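You operate a simulated robot arm through the tools that you are given. There is no shell and no other tool.

The job below is to be done with a simulated robot arm. You get a single attempt, and the scene is never put back.

JOB
Take the orange cap and leave it on the top of the grey sheet rack. Close the blue drawer. Take the yellow wheel and put it on the bench top. Take the short bundle labelled "22" from the top of the wooden platform and leave it on the top of the stack on the turntable. Turn the turns knob to 4. Put one of the corner boards from the top of the low grey stand on the top of the stack on the turntable. Put the chalk carton marked "yellow" from the end of the bench by the small grey shelf on top of the black hose coil and the chalk carton that says "blue" on the bench top. Do these in any order. Set down upright: short bundle, corner board, chalk carton.

The check looks at the end state, three seconds after you hand in, the way a careful person would. Anything else that was tipped, shoved, dropped, spilled or broken makes it a failure. Lids that push on must go on centred and level and be pressed home; caps that screw on are set level and turned clockwise until they are tight. Flat cloth is picked up by pressing the open fingertips on it (5 to 10 N) and closing them slowly along it; thin cloth reads only 2 to 8 mm in the jaws.

ROBOT AND FRAMES
A 7-joint arm with a two-finger parallel gripper on a trunk, on a base that drives. Base frame: it is fixed to the floor where the robot stands at the start and does not move with it; the origin is under the middle of the robot, x ahead of it, y to its left, z up; the surface under the hand at the start is at about z = 800. Lengths are in mm, angles in degrees, forces in N, time in s.
With the tool pointing down near the work surface it reaches from about 380 to 880 mm from the robot's upright axis, wherever it stands. Its first joint turns from -17.0 to 126.0 degrees. Places, roughly: bench top [900, -2000, 900]; black hose coil (10x10x9 cm) [0, -2100, 900]; blue drawer [500, -1700, 700]; chalk carton [-250, -2000, 1000]; corner board (6x6x29 cm) [-1800, -2100, 600]; orange cap (6x6x4 cm) [500, 0, 800]; short bundle [-2500, 500, 500]; top of the grey sheet rack (22x54 cm) [-2620, -1520, 820]; top of the stack on the turntable [-1800, -200, 800]; turns knob [-2500, -700, 1100]; yellow wheel (6x6x4 cm) [-200, -1700, 900]. Payload 1.57 kg.
The tool frame sits at the grasp point between the pads (the TCP): z along the fingers, y along the line on which they close. The tips reach 30 mm beyond it. Largest opening 80 mm; finger width 17, thickness 12; the body of the gripper, 40 by 82 mm, starts 80 mm behind the TCP.
Orientation is that of the tool frame in the base frame, as a unit quaternion [w, x, y, z]. With the fingers straight down and closing along the base's y, the tool's x points along the base's -x, its y along +y and its z along -z.

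CONTROLS
- The arm moves only by the tool arm_command. Its argument "deltas" is text: rows parted by semicolons, each of 6 numbers parted by spaces: the shift along the tool's x, y, z in m, then the turn, a rotation vector about the tool's x, y, z in degrees. In form: x y z rx ry rz; .... A call has 1 to 20 rows; each row shifts and turns the commanded pose from where the row before left it, along the tool's axes as they then stand. "gripper" is the opening, from 0 (shut) to 1 (fully open), set as the call begins (left out, the last holds). A row lasts 0.2 s, in which the tool goes at most 50 mm and 8.6 degrees; a call with a longer step from one row to the next is refused whole, and so is a gripper value outside its range. Where a pose cannot be reached the arm comes as near as it can. A force on the tool above 40 N (or 10 N above the force at the start of the call, whichever is more), or a blocked arm, ends the call early, and 0.2 s more pass. The fingers move at their own pace (about 45 mm/s each) and stop on an object; they squeeze with about 26 N. The grip force told is the motor's: it shows also when the fingers shut on nothing. Time passes only in rows, and 0.2 s behind the last, so rows that do not move let the fingers close. The reply holds the time, the measured pose of the TCP, the force on the tool along the base axes, the opening and the grip force, in the units named above and with some noise, with the torque about the TCP (base axes, N m) and any sound that the robot's microphone picked up, and new pictures: "pictures" is both (left out), scene, wrist or none.
- Cameras (640 x 400 px; columns grow to the right, rows downward): "scene" is now at [1.4, -184.9, 1154.7]; the picture's right is [0.48, -0.87, 0.00], its down [-0.22, -0.12, -0.97] and it looks along [0.85, 0.47, -0.25] (base axes); focal length 248 px, centre (320, 200). "wrist" rides on the gripper at [72, -7, -122] in the tool frame; the picture's right is [0.09, 1.00, 0.00], its down [-0.84, 0.08, -0.54] and it looks along [-0.54, 0.05, 0.84] (tool axes); focal length 238 px, centre (320, 200). There is no depth. A picture from a camera that has moved, and an enlarged one, comes with that camera's place and axes in the base frame and with its lens.
- raise_lower(by): slides the trunk up (or, below 0, down) by that many mm; the arm and the scene camera ride with it, the base frame stays. It gives what a move gives, with no picture.
- base_move(legs): drives the robot by 1 to 6 legs, each [ahead, left, turn to the left] in mm, mm and degrees, along the robot's own axes; the way and the turn of a leg run together, so that a leg with both is an arc; at most 1500 mm and 180 degrees a leg. The arm and the cameras ride along, it lands a little off, and it stops where it bumps. It gives what a move gives, and a new picture of the scene camera.
- pan_tilt(pan, tilt): turns the head with the scene camera to pan (to the left, within 109 degrees either way) and tilt (down, from -29 to 69), counted from straight ahead of the robot. It gives what a move gives, and a new picture of the scene camera.
- close_up(camera, box): a new picture of the part [left, top, right, bottom] of that camera's present view, enlarged. The clock stands still meanwhile.
- close_job(): hands the job in; it is judged then, once.

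Places have to be worked out from the pictures, the camera data and where the tool is seen. Open the gripper and draw the arm clear of the work before you hand the job in, unless the task says otherwise.

The tools are called after ">>>" as name(argument=value, ...) on one line, values as JSON. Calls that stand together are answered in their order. arm_command: Moves the arm, as the interface text tells. Its arguments: {"type":"object","properties":{"deltas":{"type":"string"},"gripper":{"type":"number"},"pictures":{"type":"string","enum":["both","scene","wrist","none"]}},"required":["deltas"]} The other tools are called the same way: raise_lower (by) slides the trunk up or down; base_move (legs) drives the base; pan_tilt (pan, tilt) turns the head that bears the scene camera; close_up (camera, box) takes an enlarged picture of a part of a camera's view; close_job () hands the job in.

At the start:

```text
clock: 0.0
ee_pos: [513.1, -1.0, 1043.6]
ee_rot: [0.0, 0.0, 1.0, -0.001]
force: [-0.2, 0.1, -1.0]
wrist_torque: [-0.04, 0.06, 0.02]
width: 79.9
gripper_force: 0.0
trunk travel left (down, up): [-500.0, 290.0]
robot x, y, heading: [-2.5, -2.6, -0.0]
head pan, tilt: [29.0, 14.4]
```

scene: 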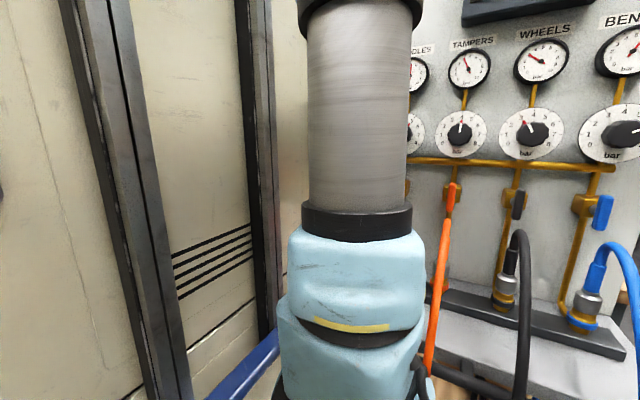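
wrist: 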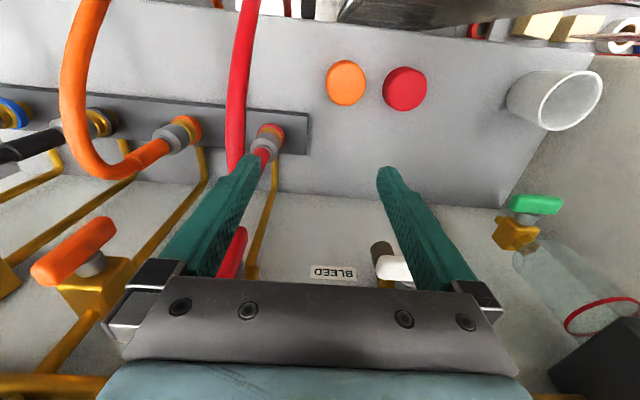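

The wrist picture shows an orange and a red cap side by side near (475, 25) and (475, 100). I look around more closely before moving anything.

>>> close_up(camera="wrist", box=[260, 20, 640, 258])

>>> pan_tilt(pan=0, tilt=40)

>>> pan_tilt(pan=-60, tilt=20)

>>> pan_tilt(pan=-105, tilt=15)

>>> pan_tilt(pan=105, tilt=15)

```text
1.68 times, centred on (450, 139) of wrist
camera zoom: at [440.4, -7.8, 1165.1], right [-0.09, 1.0, 0.0], down [0.84, 0.08, 0.54], along [0.54, 0.05, -0.84], focal length 401 px, centre (102, 302)
```

zoom: 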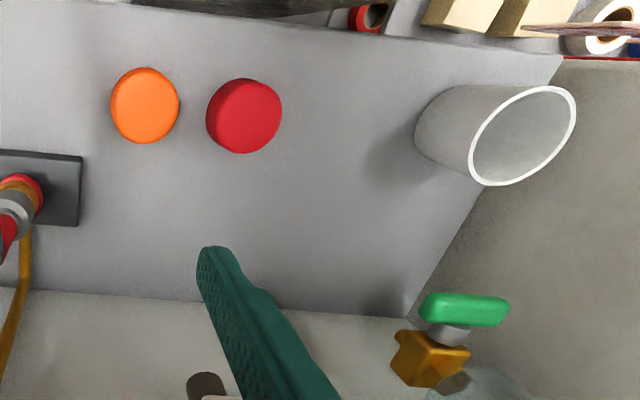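

```text
clock: 0.9
ee_pos: [513.4, 0.1, 1042.9]
ee_rot: [0.0, 0.0, 1.0, 0.0]
force: [-0.2, -0.8, 0.4]
wrist_torque: [0.02, -0.01, 0.02]
width: 80.0
gripper_force: 0.1
trunk travel left (down, up): [-500.0, 290.0]
robot x, y, heading: [-0.1, 1.2, -0.1]
head pan, tilt: [0.0, 40.0]
camera scene: at [4.8, -230.1, 1114.3], right [0.0, -1.0, 0.0], down [-0.64, 0.0, -0.77], along [0.77, 0.0, -0.64], focal length 248 px, centre (320, 200)
```

scene: 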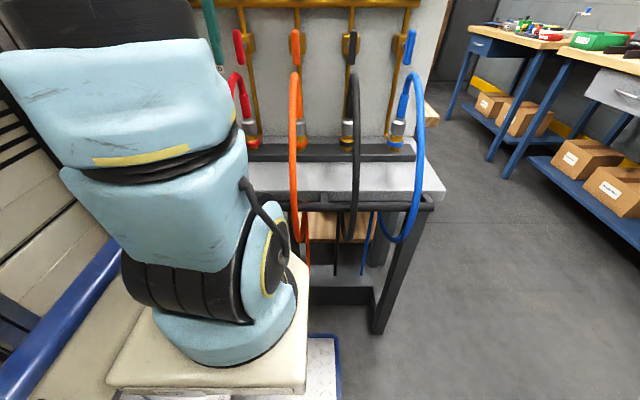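

```text
clock: 2.2
ee_pos: [513.1, -0.6, 1043.3]
ee_rot: [0.001, -0.001, 1.0, 0.001]
force: [0.1, 0.2, 0.3]
wrist_torque: [0.03, -0.02, 0.01]
width: 79.8
gripper_force: 0.0
trunk travel left (down, up): [-500.0, 290.0]
robot x, y, heading: [-1.1, 0.7, -0.0]
head pan, tilt: [-60.0, 20.0]
camera scene: at [-33.7, -310.8, 1145.6], right [-0.87, -0.5, 0.0], down [-0.17, 0.3, -0.94], along [0.47, -0.81, -0.34], focal length 248 px, centre (320, 200)
```

scene: 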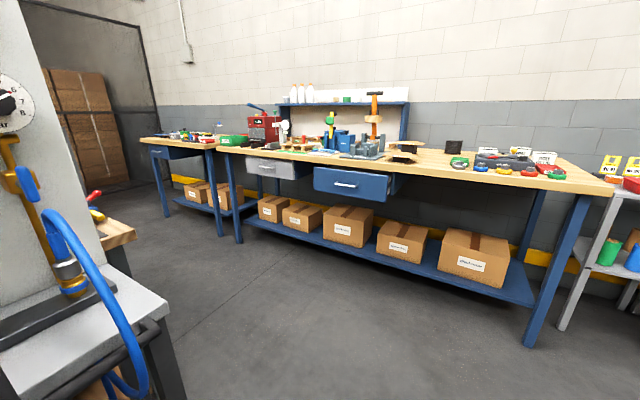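

```text
clock: 3.4
ee_pos: [512.5, -1.8, 1041.8]
ee_rot: [0.001, 0.0, 1.0, 0.0]
force: [-0.3, 1.1, -0.5]
wrist_torque: [-0.01, -0.04, -0.03]
width: 80.0
gripper_force: 0.0
trunk travel left (down, up): [-500.0, 290.0]
robot x, y, heading: [-1.5, 0.7, -0.2]
head pan, tilt: [-105.0, 15.0]
camera scene: at [-104.4, -320.4, 1153.8], right [-0.97, 0.26, 0.0], down [0.07, 0.25, -0.97], along [-0.25, -0.93, -0.26], focal length 248 px, centre (320, 200)
```

scene: 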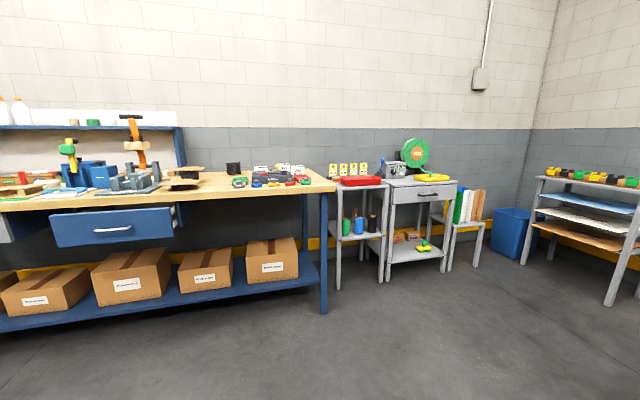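

```text
clock: 6.4
ee_pos: [512.9, 0.5, 1043.3]
ee_rot: [0.001, 0.0, 1.0, 0.0]
force: [0.3, 1.8, 0.3]
wrist_torque: [0.0, -0.02, 0.01]
width: 79.8
gripper_force: 0.0
trunk travel left (down, up): [-500.0, 290.0]
robot x, y, heading: [-3.4, 0.3, -0.2]
head pan, tilt: [105.0, 15.0]
camera scene: at [-104.4, -139.9, 1153.8], right [0.97, 0.26, 0.0], down [0.07, -0.25, -0.97], along [-0.25, 0.93, -0.26], focal length 248 px, centre (320, 200)
```

scene: 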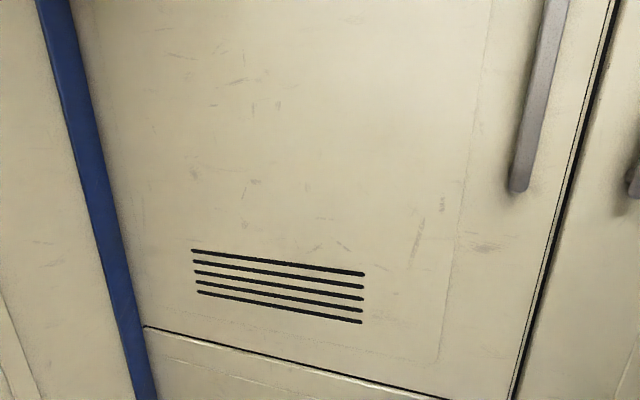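

A cabinet stands close on the left; the bench, shelf, stand and rack are to the right. I turn the hand 90° so the fingers will close along x, away from the red cap next to the orange one.

>>> arm_command(deltas="0 0 0 0 0 8.2;0 0 0 0 0 8.2;0 0 0 0 0 8.2;0 0 0 0 0 8.2;0 0 0 0 0 8.2;0 0 0 0 0 8.2;0 0 0 0 0 8.2;0 0 0 0 0 8.2;0 0 0 0 0 8.2;0 0 0 0 0 8.2;0 0 0 0 0 8.0", gripper=1, pictures="wrist")

>>> pan_tilt(pan=20, tilt=30)

```text
clock: 8.8
ee_pos: [512.4, -0.6, 1044.0]
ee_rot: [0.0, 0.708, 0.707, 0.001]
force: [0.3, -0.5, 0.5]
wrist_torque: [0.01, 0.0, -0.04]
width: 79.7
gripper_force: 0.1
trunk travel left (down, up): [-500.0, 290.0]
robot x, y, heading: [-4.7, -0.5, -0.0]
head pan, tilt: [105.0, 15.0]
camera wrist: at [506.3, 70.4, 1164.7], right [1.0, 0.09, 0.0], down [0.08, -0.84, 0.54], along [0.05, -0.54, -0.84], focal length 238 px, centre (320, 200)
```

wrist: 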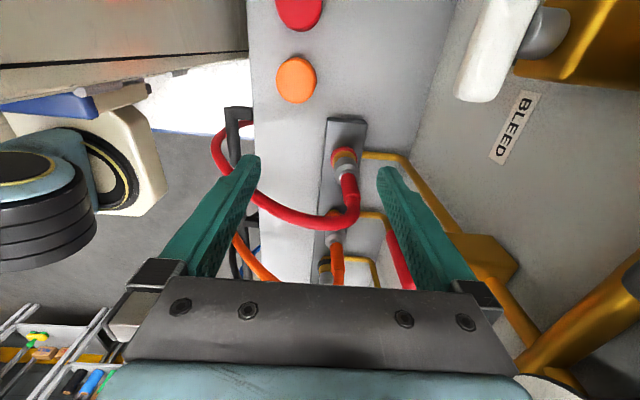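

```text
clock: 10.4
ee_pos: [513.0, -1.0, 1042.4]
ee_rot: [0.0, 0.707, 0.707, 0.0]
force: [-0.3, 0.3, 0.6]
wrist_torque: [-0.03, -0.01, 0.02]
width: 80.0
gripper_force: 0.1
trunk travel left (down, up): [-500.0, 290.0]
robot x, y, heading: [0.1, -0.1, 0.1]
head pan, tilt: [20.0, 30.0]
camera scene: at [4.7, -199.2, 1129.6], right [0.34, -0.94, 0.0], down [-0.47, -0.17, -0.87], along [0.81, 0.3, -0.5], focal length 248 px, centre (320, 200)
```

scene: 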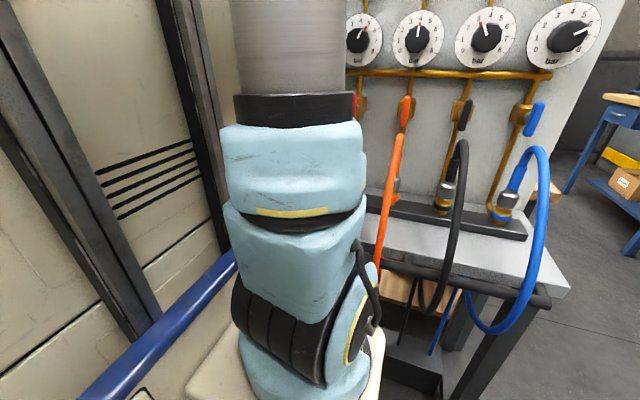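

From two views the orange cap's face comes out near (478, 30, 812). I move above it and come down to z≈900, then look again.

>>> arm_command(deltas="0.0155 -0.0175 0 0 0 0;0.0155 -0.0175 0 0 0 0;0 0 0.04 0 0 0;0 0 0.04 0 0 0;0 0 0.04 0 0 0;0 0 0 0 0 0", gripper=1, pictures="both")

```text
clock: 11.8
ee_pos: [475.9, 28.3, 923.5]
ee_rot: [0.0, 0.707, 0.707, 0.0]
force: [0.1, -1.1, -1.5]
wrist_torque: [-0.01, -0.01, 0.04]
width: 80.0
gripper_force: 0.2
trunk travel left (down, up): [-500.0, 290.0]
robot x, y, heading: [-3.5, -0.5, -0.3]
head pan, tilt: [20.0, 30.0]
camera scene: at [4.7, -199.2, 1129.6], right [0.34, -0.94, 0.0], down [-0.47, -0.17, -0.87], along [0.81, 0.3, -0.5], focal length 248 px, centre (320, 200)
camera wrist: at [470.0, 100.2, 1045.0], right [1.0, 0.09, 0.0], down [0.08, -0.84, 0.54], along [0.05, -0.54, -0.84], focal length 238 px, centre (320, 200)
```

scene: 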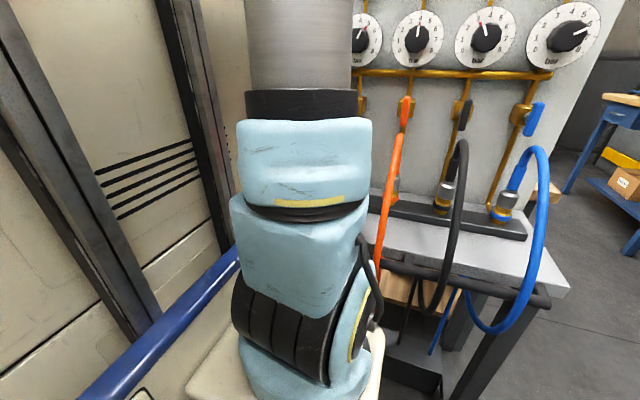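
wrist: 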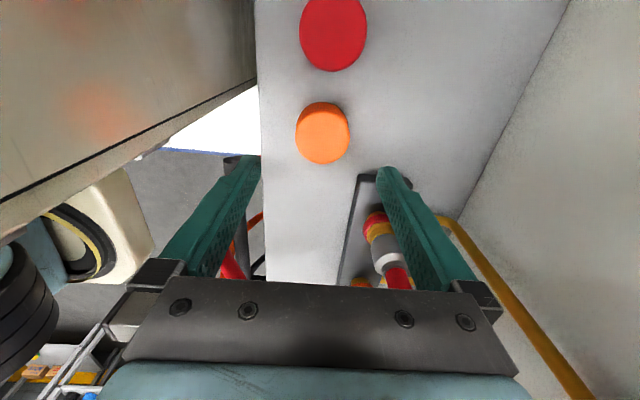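

The cap now solves to about (479, 31) with its face near z 812. I centre over it and go down to TCP z≈830, then check the fingers straddle it.

>>> arm_command(deltas="0.003 0.003 0.03 0 0 0;0 0 0.03 0 0 0;0 0 0.03 0 0 0;0 0 0 0 0 0", gripper=1, pictures="wrist")

```text
clock: 12.8
ee_pos: [480.4, 33.5, 831.8]
ee_rot: [0.0, 0.707, 0.707, 0.001]
force: [0.3, -0.3, -1.0]
wrist_torque: [-0.04, 0.02, 0.0]
width: 79.9
gripper_force: 0.0
trunk travel left (down, up): [-500.0, 290.0]
robot x, y, heading: [-0.2, -1.8, 0.3]
head pan, tilt: [20.0, 30.0]
camera wrist: at [474.6, 105.0, 953.8], right [1.0, 0.09, 0.0], down [0.08, -0.84, 0.54], along [0.05, -0.54, -0.84], focal length 238 px, centre (320, 200)
```

wrist: 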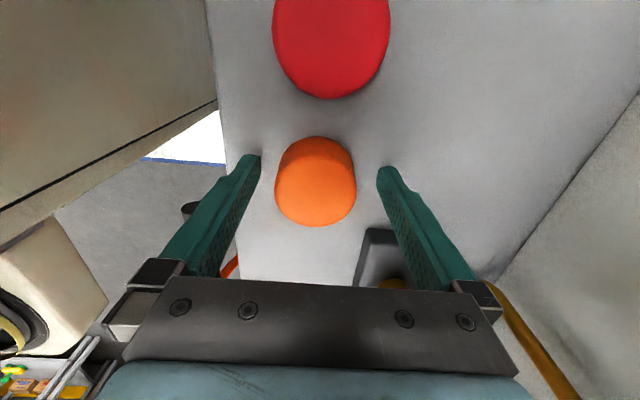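

The cap's top is near z 820 with its foot near 780, and its centre is nearer y≈26. I shift 7 mm towards −y and lower to z≈815 before closing.

>>> arm_command(deltas="-0.007 0 0 0 0 0;0 0 0.009 0 0 0;0 0 0.009 0 0 0;0 0 0 0 0 0", gripper=1, pictures="wrist")

```text
clock: 13.4
ee_pos: [480.2, 27.1, 830.2]
ee_rot: [0.002, 0.707, 0.707, 0.001]
force: [-7.7, -2.5, 27.0]
wrist_torque: [0.05, 1.5, 0.14]
width: 80.0
gripper_force: 0.0
trunk travel left (down, up): [-500.0, 290.0]
robot x, y, heading: [0.1, -0.4, 0.1]
head pan, tilt: [20.0, 30.0]
stopped in row 2: the force on the tool passed its limit at 56 N (the readings are from after the stop); the commanded pose is now the measured one
camera wrist: at [473.5, 98.2, 951.6], right [1.0, 0.09, 0.0], down [0.08, -0.84, 0.54], along [0.05, -0.54, -0.84], focal length 238 px, centre (320, 200)
```

wrist: 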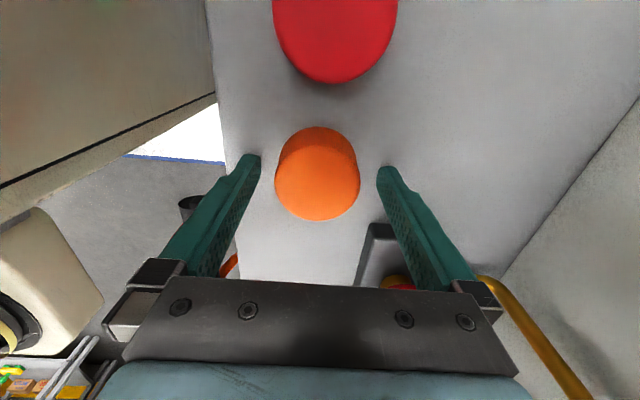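

The fingertips touched the ledge at TCP z≈830, so the surface is z≈800 and the cap centre is about y=30. I lift 3 mm, shift 3 mm back, and close on the cap.

>>> arm_command(deltas="0 0 -0.004 0 0 0;0.003 0 0 0 0 0;0 0 0 0 0 0", gripper=1, pictures="none")

>>> arm_command(deltas="0 0 0 0 0 0;0 0 0 0 0 0;0 0 0 0 0 0;0 0 0 0 0 0", gripper=0, pictures="wrist")

```text
clock: 14.2
ee_pos: [481.2, 28.8, 831.8]
ee_rot: [0.001, 0.707, 0.707, 0.001]
force: [-0.9, -0.1, 0.9]
wrist_torque: [0.0, 0.01, -0.03]
width: 79.7
gripper_force: 0.0
trunk travel left (down, up): [-500.0, 290.0]
robot x, y, heading: [-2.7, -2.2, -0.1]
head pan, tilt: [20.0, 30.0]
```

```text
clock: 15.2
ee_pos: [480.2, 28.5, 832.2]
ee_rot: [0.001, 0.708, 0.707, 0.002]
force: [-0.4, 0.0, 0.5]
wrist_torque: [-0.02, 0.02, 0.02]
width: 54.8
gripper_force: 25.8
trunk travel left (down, up): [-500.0, 290.0]
robot x, y, heading: [0.8, 1.8, -0.0]
head pan, tilt: [20.0, 30.0]
camera wrist: at [474.0, 100.6, 953.7], right [1.0, 0.09, 0.0], down [0.08, -0.84, 0.54], along [0.05, -0.54, -0.84], focal length 238 px, centre (320, 200)
```

wrist: 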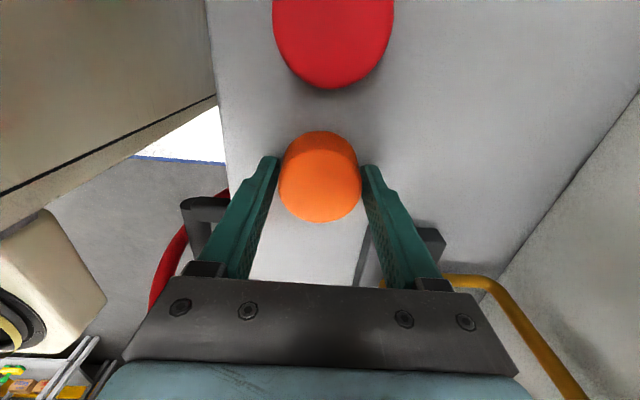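

The cap is held (54.8 mm). I lift straight up by about 230 mm to clear the hoses and red cap.

>>> arm_command(deltas="0 0 -0.02 0 0 0;0 0 -0.04 0 0 0;0 0 -0.045 0 0 0;0 0 -0.045 0 0 0;0 0 -0.045 0 0 0;0 0 -0.04 0 0 0;0 0 0 0 0 0", gripper=0, pictures="both")

>>> pan_tilt(pan=-20, tilt=69)

>>> pan_tilt(pan=-109, tilt=35)

```text
clock: 16.8
ee_pos: [478.9, 28.5, 1066.8]
ee_rot: [0.001, 0.708, 0.707, 0.0]
force: [-0.4, 0.8, -0.9]
wrist_torque: [0.0, -0.02, -0.03]
width: 54.5
gripper_force: 26.3
trunk travel left (down, up): [-500.0, 290.0]
robot x, y, heading: [0.4, -0.6, -0.3]
head pan, tilt: [20.0, 30.0]
camera scene: at [4.7, -199.3, 1129.6], right [0.34, -0.94, 0.0], down [-0.47, -0.17, -0.87], along [0.81, 0.3, -0.5], focal length 248 px, centre (320, 200)
camera wrist: at [471.4, 100.7, 1188.9], right [1.0, 0.09, 0.0], down [0.08, -0.84, 0.54], along [0.05, -0.54, -0.84], focal length 238 px, centre (320, 200)
```

scene: 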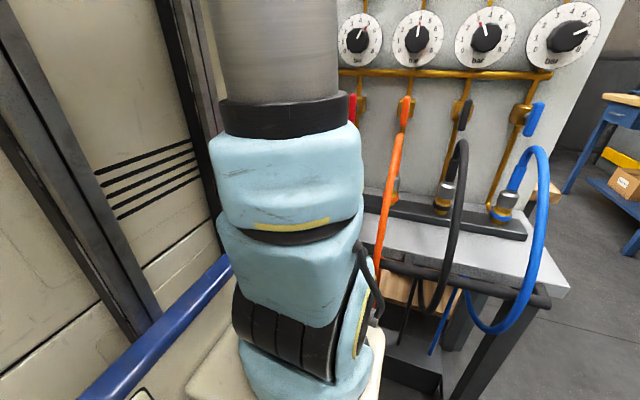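
wrist: 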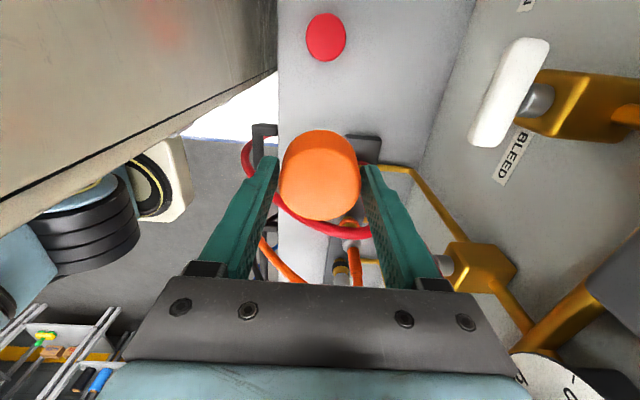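

```text
clock: 17.8
ee_pos: [477.8, 29.0, 1066.8]
ee_rot: [0.001, 0.707, 0.707, 0.002]
force: [0.1, -0.5, -0.5]
wrist_torque: [0.03, 0.02, -0.02]
width: 54.3
gripper_force: 25.8
trunk travel left (down, up): [-500.0, 290.0]
robot x, y, heading: [-2.0, -0.0, 0.1]
head pan, tilt: [-20.0, 68.8]
camera scene: at [-27.6, -249.3, 1078.2], right [-0.34, -0.94, 0.0], down [-0.88, 0.32, -0.36], along [0.34, -0.12, -0.93], focal length 248 px, centre (320, 200)
```

scene: 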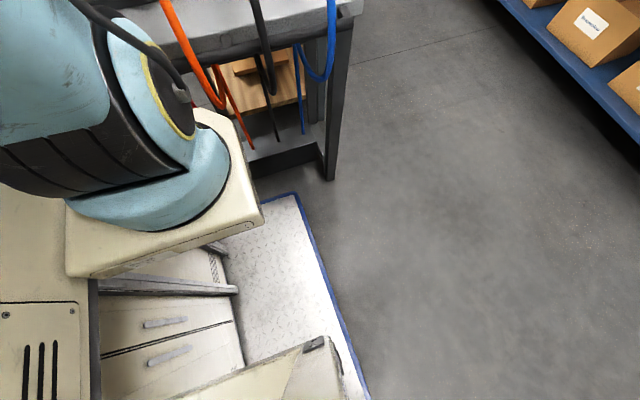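

```text
clock: 19.5
ee_pos: [478.9, 29.3, 1067.4]
ee_rot: [0.001, 0.708, 0.707, 0.001]
force: [0.0, 0.5, -0.2]
wrist_torque: [-0.01, 0.01, 0.04]
width: 54.1
gripper_force: 25.8
trunk travel left (down, up): [-500.0, 290.0]
robot x, y, heading: [-5.2, 0.4, 0.2]
head pan, tilt: [-108.9, 35.0]
camera scene: at [-108.7, -313.5, 1121.8], right [-0.95, 0.32, 0.0], down [0.19, 0.54, -0.82], along [-0.26, -0.78, -0.57], focal length 248 px, centre (320, 200)
```

scene: 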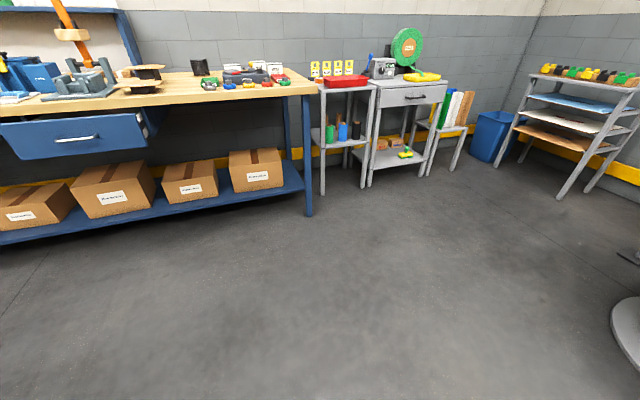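

The cap is up at z≈1067. I see open floor to the right, so I back off from the ledge, strafe right to the aisle and then turn round towards the rack.

>>> base_move(legs=[[-200, 0, 0], [0, -850, 0], [0, 0, 90]])

>>> pan_tilt(pan=20, tilt=20)

```text
clock: 28.9
ee_pos: [-213.3, -374.6, 1065.8]
ee_rot: [0.0, 0.013, 1.0, 0.002]
force: [0.5, -0.2, 0.1]
wrist_torque: [-0.02, -0.03, -0.01]
width: 52.8
gripper_force: 25.8
trunk travel left (down, up): [-500.0, 290.0]
robot x, y, heading: [-198.8, -851.0, 88.4]
head pan, tilt: [-108.9, 35.0]
camera scene: at [114.1, -969.5, 1121.8], right [-0.35, -0.94, 0.0], down [-0.54, 0.2, -0.82], along [0.77, -0.28, -0.57], focal length 248 px, centre (320, 200)
```

scene: 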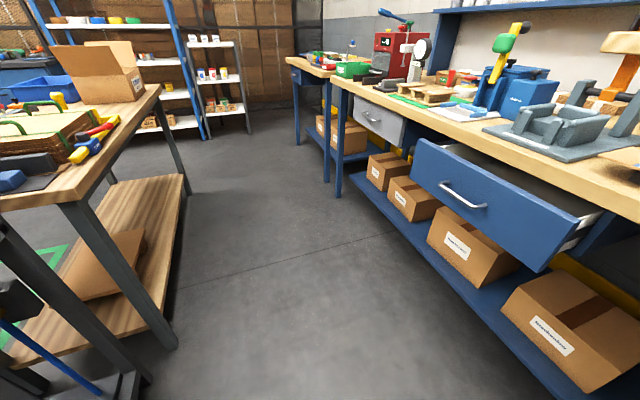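

```text
clock: 31.0
ee_pos: [-212.9, -373.7, 1066.9]
ee_rot: [0.0, 0.012, 1.0, 0.002]
force: [0.4, 0.1, 0.1]
wrist_torque: [-0.02, 0.0, 0.01]
width: 52.8
gripper_force: 25.6
trunk travel left (down, up): [-500.0, 290.0]
robot x, y, heading: [-197.3, -856.0, 88.7]
head pan, tilt: [20.0, 20.0]
camera scene: at [1.8, -850.7, 1145.6], right [0.95, 0.32, 0.0], down [0.11, -0.32, -0.94], along [-0.3, 0.89, -0.34], focal length 248 px, centre (320, 200)
```

scene: 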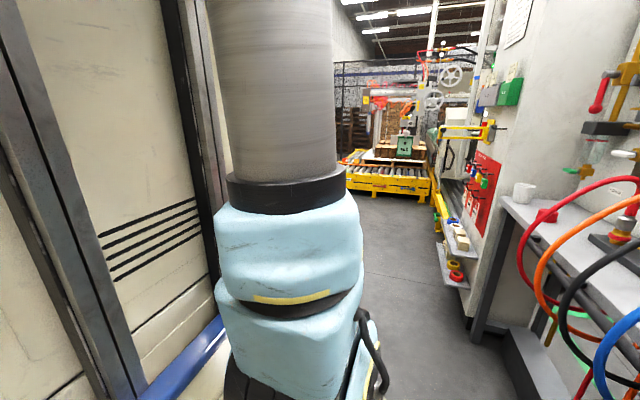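

The width has crept from 54.8 to 52.8 mm, so I check with the wrist camera whether the cap is slipping.

>>> close_up(camera="wrist", box=[0, 0, 640, 400])

>>> close_up(camera="wrist", box=[200, 100, 440, 250])

```text
1.00 times, centred on (320, 200) of wrist (not enlarged: the box is as wide or as high as the picture)
camera zoom: at [-286.1, -379.4, 1188.5], right [-0.07, 1.0, 0.0], down [0.84, 0.05, 0.54], along [0.54, 0.04, -0.84], focal length 238 px, centre (320, 200)
```

zoom: 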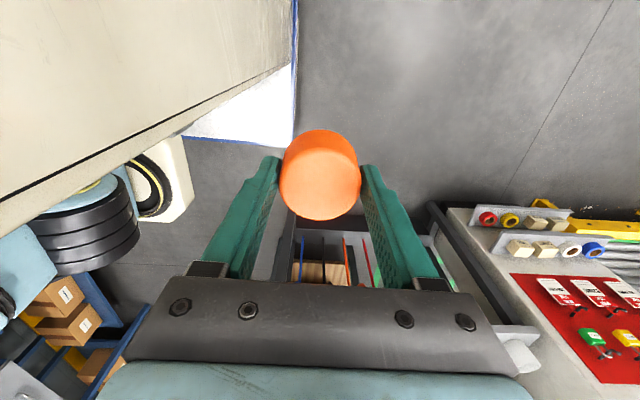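

```text
2.67 times, centred on (320, 175) of wrist
camera zoom: at [-286.1, -379.4, 1188.5], right [-0.07, 1.0, 0.0], down [0.84, 0.05, 0.54], along [0.54, 0.04, -0.84], focal length 636 px, centre (320, 267)
```

zoom: 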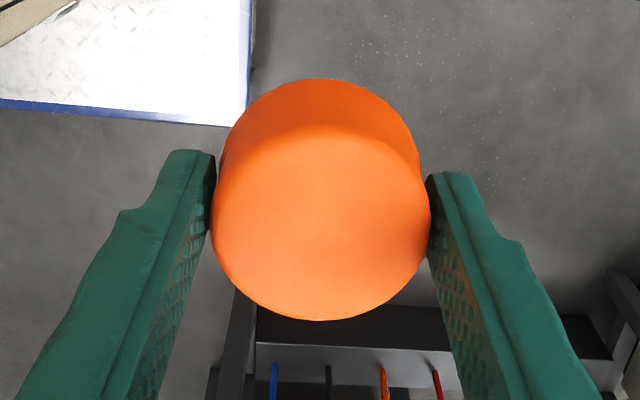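

The cap sits in the jaws exactly as before, so the grip is holding. I turn on to face −x and look towards the turntable, rack and stand.

>>> base_move(legs=[[0, 0, 91.5]])

>>> pan_tilt(pan=0, tilt=15)

>>> pan_tilt(pan=-50, tilt=15)

```text
clock: 35.4
ee_pos: [-674.1, -898.3, 1066.5]
ee_rot: [0.001, 0.719, -0.695, -0.001]
force: [0.3, 0.5, -0.5]
wrist_torque: [0.01, -0.01, 0.03]
width: 52.6
gripper_force: 25.7
trunk travel left (down, up): [-500.0, 290.0]
robot x, y, heading: [-198.0, -851.7, -177.9]
head pan, tilt: [20.0, 20.0]
camera scene: at [-211.0, -655.6, 1145.6], right [-0.38, 0.93, 0.0], down [0.32, 0.13, -0.94], along [-0.87, -0.35, -0.34], focal length 248 px, centre (320, 200)
```

scene: 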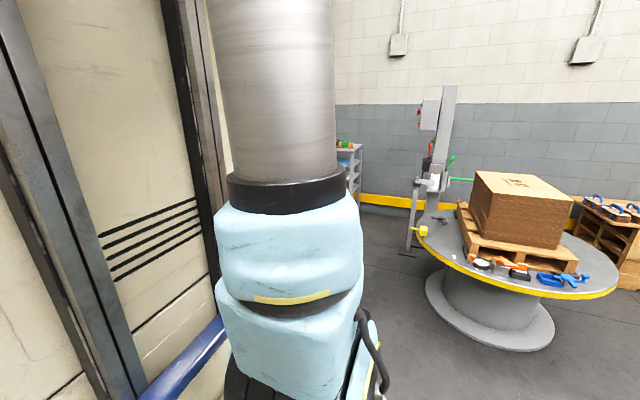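

```text
clock: 36.2
ee_pos: [-671.6, -899.2, 1066.7]
ee_rot: [0.001, 0.719, -0.695, -0.001]
force: [-0.7, 0.7, 0.2]
wrist_torque: [0.01, -0.02, -0.03]
width: 52.5
gripper_force: 26.3
trunk travel left (down, up): [-500.0, 290.0]
robot x, y, heading: [-193.7, -857.1, -177.9]
head pan, tilt: [0.0, 15.0]
camera scene: at [-218.1, -624.1, 1153.8], right [-0.04, 1.0, 0.0], down [0.26, 0.01, -0.97], along [-0.97, -0.04, -0.26], focal length 248 px, centre (320, 200)
```

scene: 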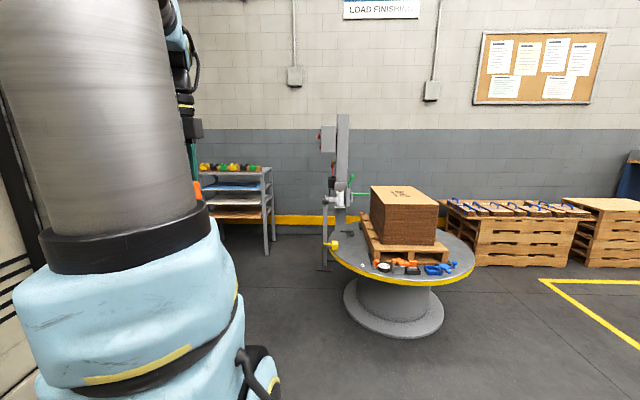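

```text
clock: 37.4
ee_pos: [-673.4, -899.9, 1066.7]
ee_rot: [0.001, 0.719, -0.695, -0.001]
force: [-0.1, 0.1, 0.1]
wrist_torque: [0.01, 0.01, -0.03]
width: 52.8
gripper_force: 25.6
trunk travel left (down, up): [-500.0, 290.0]
robot x, y, heading: [-197.8, -851.0, -178.0]
head pan, tilt: [-50.0, 15.0]
camera scene: at [-187.3, -551.4, 1153.8], right [0.74, 0.67, 0.0], down [0.17, -0.19, -0.97], along [-0.65, 0.72, -0.26], focal length 248 px, centre (320, 200)
```

scene: 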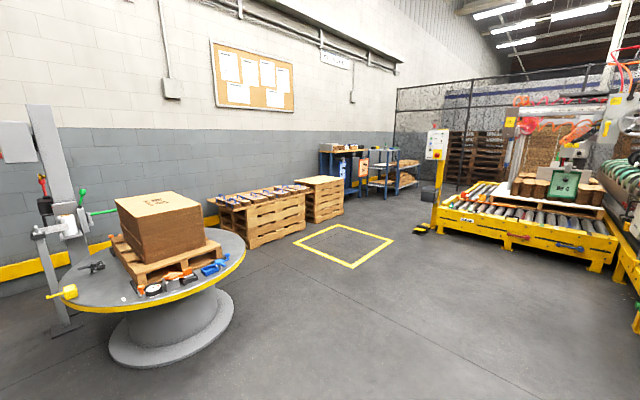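

I'm at (-198, -852) facing roughly −x; turntable disc edge reaches y≈−650. I straighten, slip left for clearance, and drive towards the rack.

>>> base_move(legs=[[0, 0, -2.0], [0, 200, 0], [1000, 0, 0], [500, 250, 0]])

>>> pan_tilt(pan=0, tilt=25)

```text
clock: 46.9
ee_pos: [-2165.5, -1331.2, 1066.6]
ee_rot: [0.001, 0.707, -0.707, -0.001]
force: [0.0, -0.7, 0.2]
wrist_torque: [-0.02, 0.02, -0.01]
width: 52.3
gripper_force: 26.5
trunk travel left (down, up): [-500.0, 290.0]
robot x, y, heading: [-1685.6, -1302.5, -180.1]
head pan, tilt: [-50.0, 15.0]
camera scene: at [-1667.2, -1000.5, 1153.8], right [0.77, 0.64, 0.0], down [0.17, -0.2, -0.97], along [-0.62, 0.74, -0.26], focal length 248 px, centre (320, 200)
```

scene: 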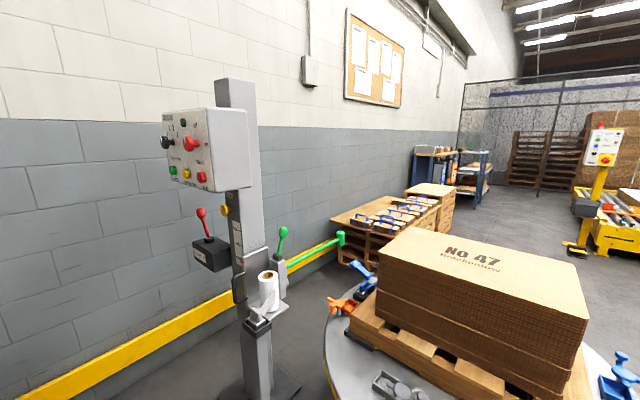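

```text
clock: 48.1
ee_pos: [-2165.3, -1331.5, 1067.3]
ee_rot: [-0.001, -0.707, 0.707, 0.001]
force: [-0.5, 0.9, -0.7]
wrist_torque: [-0.03, 0.0, -0.02]
width: 52.8
gripper_force: 26.0
trunk travel left (down, up): [-500.0, 290.0]
robot x, y, heading: [-1691.2, -1301.3, -180.2]
head pan, tilt: [0.0, 25.0]
camera scene: at [-1699.3, -1072.0, 1137.6], right [0.0, 1.0, 0.0], down [0.42, 0.0, -0.91], along [-0.91, 0.0, -0.42], focal length 248 px, centre (320, 200)
```

scene: 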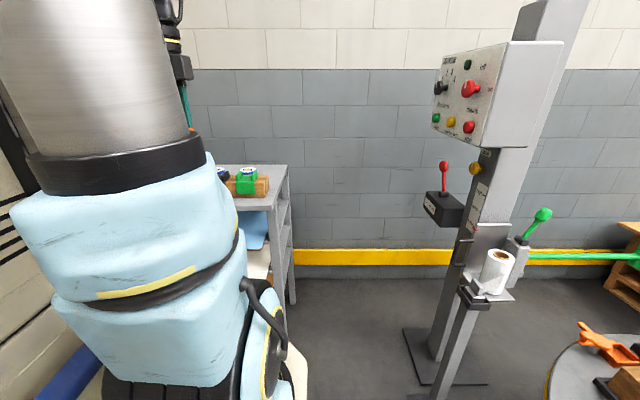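

The rack is right ahead, hidden by the arm in the scene view. I drive 250 mm ahead and turn the hand back −90° so the wrist camera looks outwards over the rack top.

>>> base_move(legs=[[200, 100, 0]])

>>> arm_command(deltas="0 0 0 0 0 -8.2;0 0 0 0 0 -8.2;0 0 0 0 0 -8.2;0 0 0 0 0 -8.2;0 0 0 0 0 -8.2;0 0 0 0 0 -8.2;0 0 0 0 0 -8.2;0 0 0 0 0 -8.2;0 0 0 0 0 -8.2;0 0 0 0 0 -8.2;0 0 0 0 0 -8.0", pictures="both")

```text
clock: 49.8
ee_pos: [-2363.5, -1426.9, 1067.1]
ee_rot: [-0.001, -0.704, 0.71, 0.001]
force: [-0.3, 0.0, 0.0]
wrist_torque: [0.04, 0.02, 0.01]
width: 52.5
gripper_force: 26.2
trunk travel left (down, up): [-500.0, 290.0]
robot x, y, heading: [-1884.5, -1397.7, 179.7]
head pan, tilt: [0.0, 25.0]
camera scene: at [-1895.0, -1171.2, 1137.6], right [0.01, 1.0, 0.0], down [0.42, 0.0, -0.91], along [-0.91, 0.01, -0.42], focal length 248 px, centre (320, 200)
```

scene: 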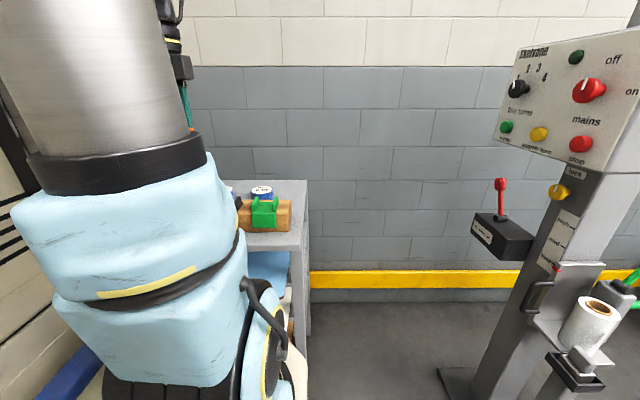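

```text
clock: 52.2
ee_pos: [-2364.2, -1426.4, 1067.3]
ee_rot: [0.0, 1.0, -0.003, -0.001]
force: [-0.1, 0.5, 1.5]
wrist_torque: [-0.01, 0.03, 0.03]
width: 52.5
gripper_force: 25.7
trunk travel left (down, up): [-500.0, 290.0]
robot x, y, heading: [-1883.1, -1401.6, 179.5]
head pan, tilt: [0.0, 25.0]
camera scene: at [-1895.0, -1171.2, 1137.6], right [0.01, 1.0, 0.0], down [0.42, 0.0, -0.91], along [-0.91, 0.01, -0.42], focal length 248 px, centre (320, 200)
camera wrist: at [-2291.5, -1421.1, 1189.0], right [0.09, -1.0, 0.0], down [-0.84, -0.07, 0.54], along [-0.54, -0.05, -0.84], focal length 238 px, centre (320, 200)
```

scene: 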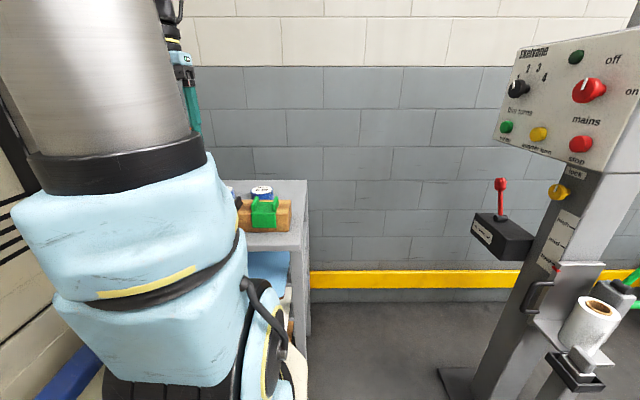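
wrist: 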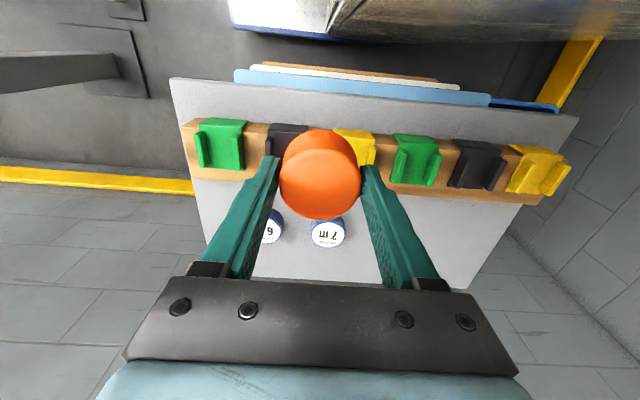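

The rack top is clear behind the clip bar on the −y side: the two small blue cans sit near y −1352 and −1464. I carry the cap to about (−2620, −1640) at the present height.

>>> arm_command(deltas="-0.0366 0.0306 0 0 0 0;-0.0366 0.0306 0 0 0 0;-0.0366 0.0306 0 0 0 0;-0.0366 0.0306 0 0 0 0;-0.0366 0.0306 0 0 0 0;-0.0366 0.0306 0 0 0 0;-0.0366 0.0306 0 0 0 0;0 0 0.04 0 0 0;0 0 0.04 0 0 0;0 0 0 0 0 0", pictures="both")

```text
clock: 54.4
ee_pos: [-2596.5, -1615.3, 985.6]
ee_rot: [0.0, 1.0, -0.003, -0.003]
force: [-0.9, 0.5, -0.8]
wrist_torque: [-0.01, 0.02, -0.01]
width: 52.7
gripper_force: 25.8
out of reach, approached as far as the arm can: row 7
trunk travel left (down, up): [-500.0, 290.0]
robot x, y, heading: [-1884.9, -1397.9, 179.5]
head pan, tilt: [0.0, 25.0]
camera scene: at [-1895.0, -1171.2, 1137.6], right [0.01, 1.0, 0.0], down [0.42, 0.0, -0.91], along [-0.91, 0.01, -0.42], focal length 248 px, centre (320, 200)
camera wrist: at [-2523.5, -1610.4, 1107.1], right [0.08, -1.0, 0.0], down [-0.84, -0.07, 0.54], along [-0.54, -0.05, -0.84], focal length 238 px, centre (320, 200)
```

scene: 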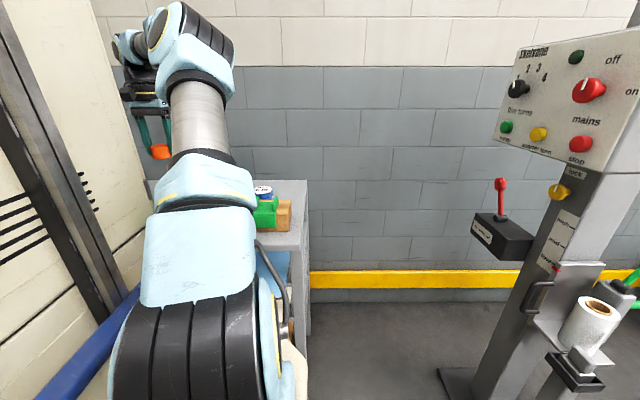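
wrist: 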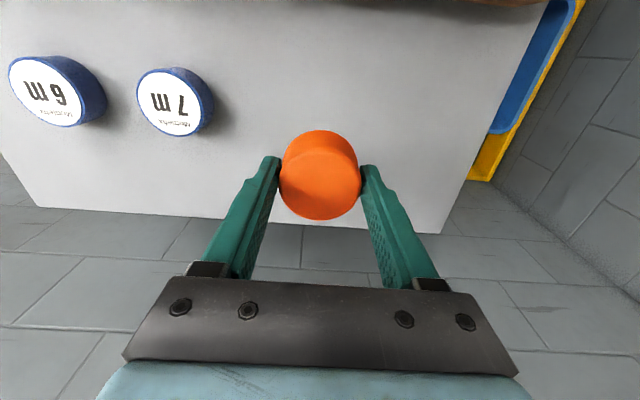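

The jaws now hold the cap over bare rack at (−2596, −1615), well clear of the "7 m" can and the back edge (x≈−2748). I lower it down to just above the surface.

>>> arm_command(deltas="0 0 0.035 0 0 0;0 0 0.035 0 0 0;0 0 0.03 0 0 0;0 0 0.015 0 0 0;0 0 0 0 0 0", pictures="wrist")

```text
clock: 55.6
ee_pos: [-2594.3, -1614.7, 871.1]
ee_rot: [-0.001, 1.0, -0.003, -0.002]
force: [-0.1, 0.0, -0.8]
wrist_torque: [0.01, -0.05, 0.02]
width: 52.5
gripper_force: 26.0
trunk travel left (down, up): [-500.0, 290.0]
robot x, y, heading: [-1886.5, -1402.4, 179.8]
head pan, tilt: [0.0, 25.0]
camera wrist: at [-2522.1, -1609.9, 992.8], right [0.08, -1.0, 0.0], down [-0.84, -0.07, 0.54], along [-0.54, -0.05, -0.84], focal length 238 px, centre (320, 200)
```

wrist: 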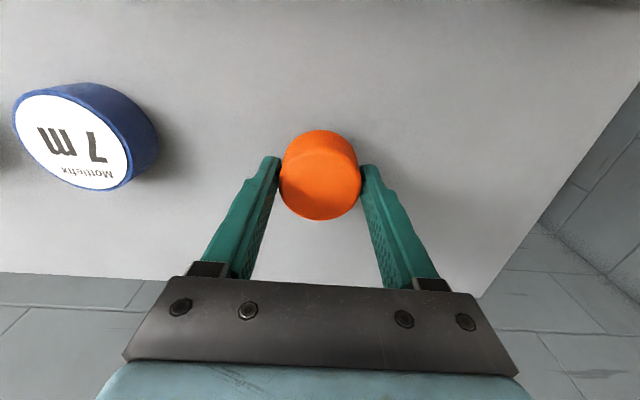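

The cap hovers about 19 mm up. I go down slowly in small steps to feel the rack.

>>> arm_command(deltas="0 0 0.006 0 0 0;0 0 0.006 0 0 0;0 0 0.003 0 0 0;0 0 0.002 0 0 0;0 0 0 0 0 0", pictures="none")

```text
clock: 56.8
ee_pos: [-2595.2, -1614.7, 856.1]
ee_rot: [-0.001, 1.0, -0.004, -0.002]
force: [-0.2, 0.3, -0.2]
wrist_torque: [0.01, 0.0, -0.01]
width: 52.6
gripper_force: 25.8
trunk travel left (down, up): [-500.0, 290.0]
robot x, y, heading: [-1884.0, -1403.5, 179.7]
head pan, tilt: [0.0, 25.0]
```

No contact yet at 856. I continue in 1–2 mm steps.

>>> arm_command(deltas="0 0 0.002 0 0 0;0 0 0.001 0 0 0;0 0 0.001 0 0 0;0 0 0 0 0 0", pictures="none")

>>> arm_command(deltas="0 0 0.001 0 0 0;0 0 0 0 0 0", pictures="wrist")

```text
clock: 57.8
ee_pos: [-2594.3, -1614.9, 853.6]
ee_rot: [0.001, 1.0, -0.005, -0.003]
force: [-2.6, 2.4, 23.1]
wrist_torque: [0.12, -0.4, 0.05]
width: 52.9
gripper_force: 25.8
trunk travel left (down, up): [-500.0, 290.0]
robot x, y, heading: [-1882.3, -1401.5, 179.8]
head pan, tilt: [0.0, 25.0]
```

```text
clock: 58.4
ee_pos: [-2595.1, -1614.2, 853.5]
ee_rot: [0.001, 1.0, -0.005, -0.004]
force: [-5.0, 1.0, 36.9]
wrist_torque: [0.1, -0.22, 0.03]
width: 52.4
gripper_force: 26.3
trunk travel left (down, up): [-500.0, 290.0]
robot x, y, heading: [-1885.2, -1404.4, 179.5]
head pan, tilt: [0.0, 25.0]
camera wrist: at [-2521.9, -1609.5, 975.0], right [0.08, -1.0, 0.0], down [-0.83, -0.07, 0.55], along [-0.55, -0.05, -0.84], focal length 238 px, centre (320, 200)
```

wrist: 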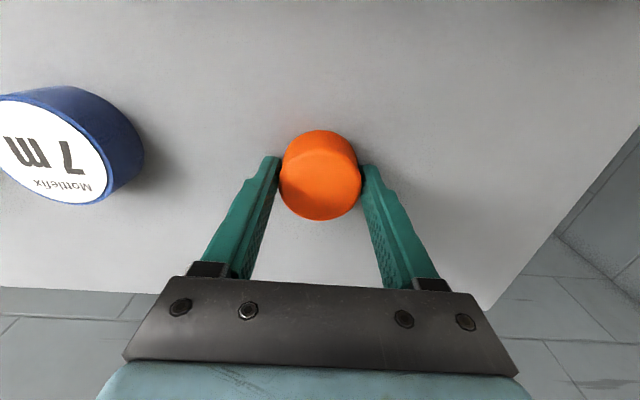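

The cap is standing on the rack (contact 23–37 N at z 853.5). I ease off 2 mm, open the jaws and lift clear.

>>> arm_command(deltas="0 0 -0.002 0 0 0;0 0 0 0 0 0", pictures="none")

>>> arm_command(deltas="0 0 0 0 0 0;0 0 0 0 0 0;0 0 0 0 0 0", gripper=1, pictures="none")

>>> arm_command(deltas="0 0 -0.02 0 0 0;0 0 -0.04 0 0 0;0 0 -0.045 0 0 0;0 0 -0.045 0 0 0;0 0 0 0 0 0", gripper=1, pictures="both")

```text
clock: 59.0
ee_pos: [-2594.1, -1614.9, 853.8]
ee_rot: [0.0, 1.0, -0.002, -0.003]
force: [-9.6, -2.8, 26.3]
wrist_torque: [-0.19, 0.33, 0.02]
width: 52.5
gripper_force: 26.3
trunk travel left (down, up): [-500.0, 290.0]
robot x, y, heading: [-1882.7, -1404.3, 179.7]
head pan, tilt: [0.0, 25.0]
```

```text
clock: 59.8
ee_pos: [-2594.6, -1615.8, 852.5]
ee_rot: [-0.001, 1.0, -0.004, -0.001]
force: [0.0, 0.1, -0.1]
wrist_torque: [0.03, 0.01, -0.01]
width: 79.9
gripper_force: 0.0
trunk travel left (down, up): [-500.0, 290.0]
robot x, y, heading: [-1887.6, -1398.8, 179.7]
head pan, tilt: [0.0, 25.0]
```

```text
clock: 61.0
ee_pos: [-2591.4, -1617.3, 1000.3]
ee_rot: [0.001, 1.0, -0.004, -0.002]
force: [0.1, 0.4, -0.4]
wrist_torque: [-0.03, 0.02, 0.01]
width: 80.1
gripper_force: 0.1
trunk travel left (down, up): [-500.0, 290.0]
robot x, y, heading: [-1880.3, -1399.0, 179.8]
head pan, tilt: [0.0, 25.0]
camera scene: at [-1895.0, -1171.2, 1137.6], right [0.01, 1.0, 0.0], down [0.42, 0.0, -0.91], along [-0.91, 0.01, -0.42], focal length 248 px, centre (320, 200)
camera wrist: at [-2519.3, -1612.0, 1122.0], right [0.08, -1.0, 0.0], down [-0.84, -0.07, 0.54], along [-0.54, -0.05, -0.84], focal length 238 px, centre (320, 200)
```

scene: 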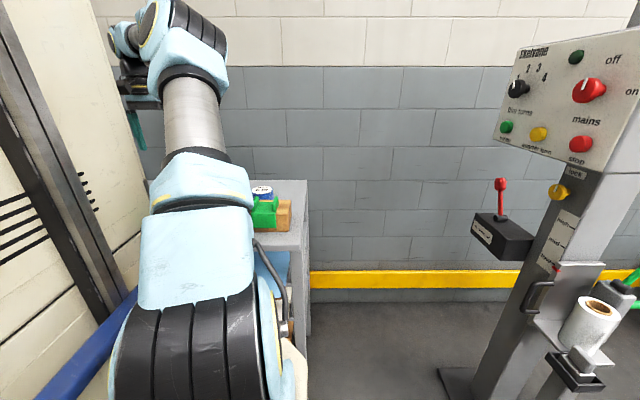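
wrist: 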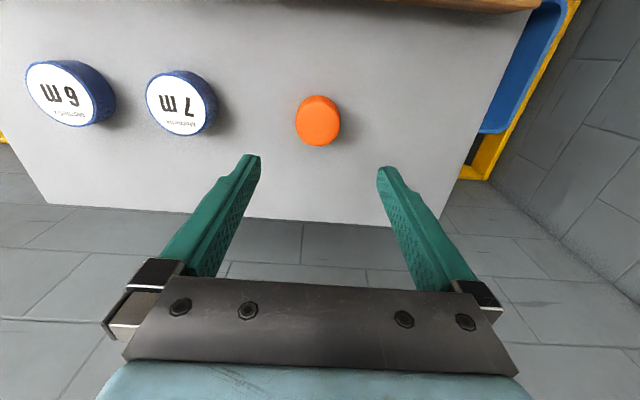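

The orange cap stands on the rack. Now I take a close look at the control panel with the knob, and retract the arm.

>>> close_up(camera="scene", box=[480, 20, 640, 120])

>>> close_up(camera="scene", box=[480, 100, 640, 200])

>>> arm_command(deltas="0.03 -0.03 -0.02 0 0 0;0.035 -0.03 -0.02 0 0 0;0.035 -0.03 -0.02 0 0 0;0.035 -0.03 0 0 0 0;0.035 -0.03 0 0 0 0;0.035 -0.03 0 0 0 0;0.035 -0.02 0 0 0 0;0 0 0 0 0 0", gripper=1, pictures="wrist")

```text
4.00 times, centred on (560, 70) of scene
camera zoom: at [-1895.0, -1171.2, 1137.6], right [0.01, 1.0, 0.0], down [0.42, 0.0, -0.91], along [-0.91, 0.01, -0.42], focal length 991 px, centre (-640, 720)
```

zoom: 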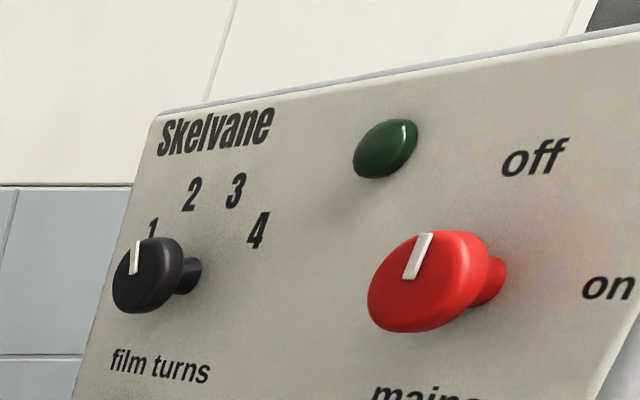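

```text
4.00 times, centred on (560, 150) of scene
camera zoom: at [-1895.0, -1171.2, 1137.6], right [0.01, 1.0, 0.0], down [0.42, 0.0, -0.91], along [-0.91, 0.01, -0.42], focal length 991 px, centre (-640, 400)
```

zoom: 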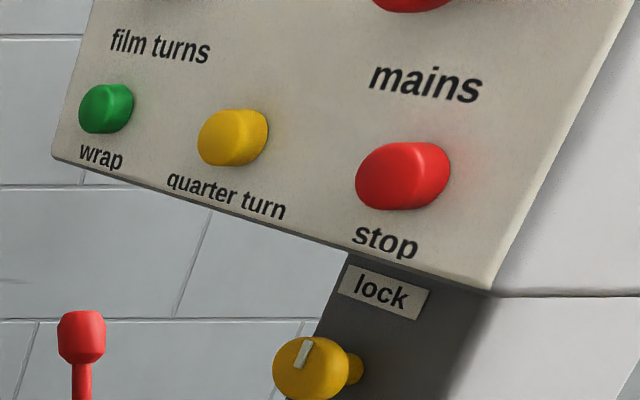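

```text
refused: row 2 steps farther than a row can; nothing moved
```

The knob ("film turns") points at 1 now; numbers 1–4 run clockwise, and the panel faces −y near (−2530, −700, 1131). I retract the arm with smaller rows, then back off to drive round to it.

>>> arm_command(deltas="0.03 -0.025 -0.02 0 0 0;0.033 -0.028 -0.02 0 0 0;0.033 -0.028 -0.02 0 0 0;0.035 -0.03 0 0 0 0;0.035 -0.03 0 0 0 0;0.035 -0.03 0 0 0 0;0.03 -0.03 0 0 0 0;0 0 0 0 0 0", gripper=1, pictures="wrist")

>>> base_move(legs=[[-200, 0, 0], [0, 0, -90]])

```text
clock: 62.8
ee_pos: [-2356.4, -1417.4, 1064.0]
ee_rot: [0.0, 1.0, -0.004, -0.001]
force: [0.2, -0.3, 0.1]
wrist_torque: [0.0, 0.0, -0.02]
width: 80.2
gripper_force: 0.1
trunk travel left (down, up): [-500.0, 290.0]
robot x, y, heading: [-1887.5, -1400.2, 179.4]
head pan, tilt: [0.0, 25.0]
camera wrist: at [-2284.5, -1413.1, 1184.7], right [0.08, -1.0, 0.0], down [-0.84, -0.07, 0.54], along [-0.54, -0.05, -0.84], focal length 238 px, centre (320, 200)
```

wrist: 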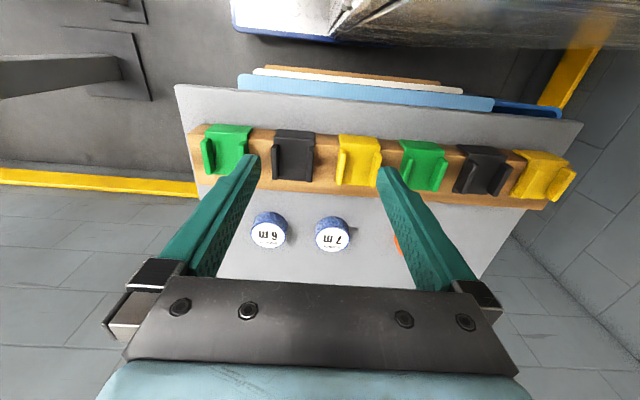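

```text
clock: 66.3
ee_pos: [-2053.7, -1115.8, 1063.3]
ee_rot: [-0.001, 0.942, -0.336, -0.002]
force: [-0.6, -0.2, 0.3]
wrist_torque: [0.06, 0.02, -0.03]
width: 80.1
gripper_force: 0.1
trunk travel left (down, up): [-500.0, 290.0]
robot x, y, heading: [-1676.2, -1398.5, 140.9]
head pan, tilt: [0.0, 25.0]
stopped in leg 2: the robot was blocked; the commanded pose is now the measured one
camera scene: at [-1538.3, -1212.4, 1137.5], right [0.63, 0.77, 0.0], down [0.33, -0.27, -0.91], along [-0.7, 0.57, -0.42], focal length 248 px, centre (320, 200)
```

scene: 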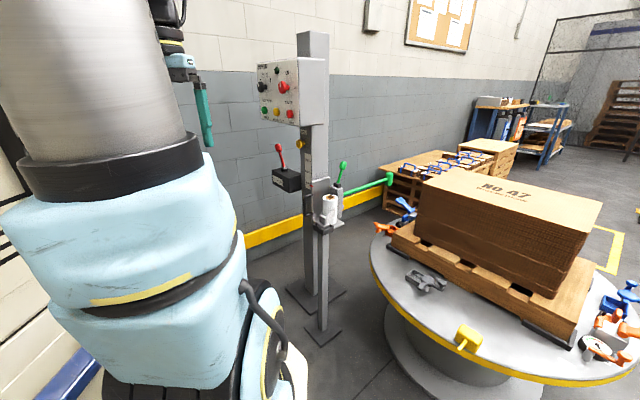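

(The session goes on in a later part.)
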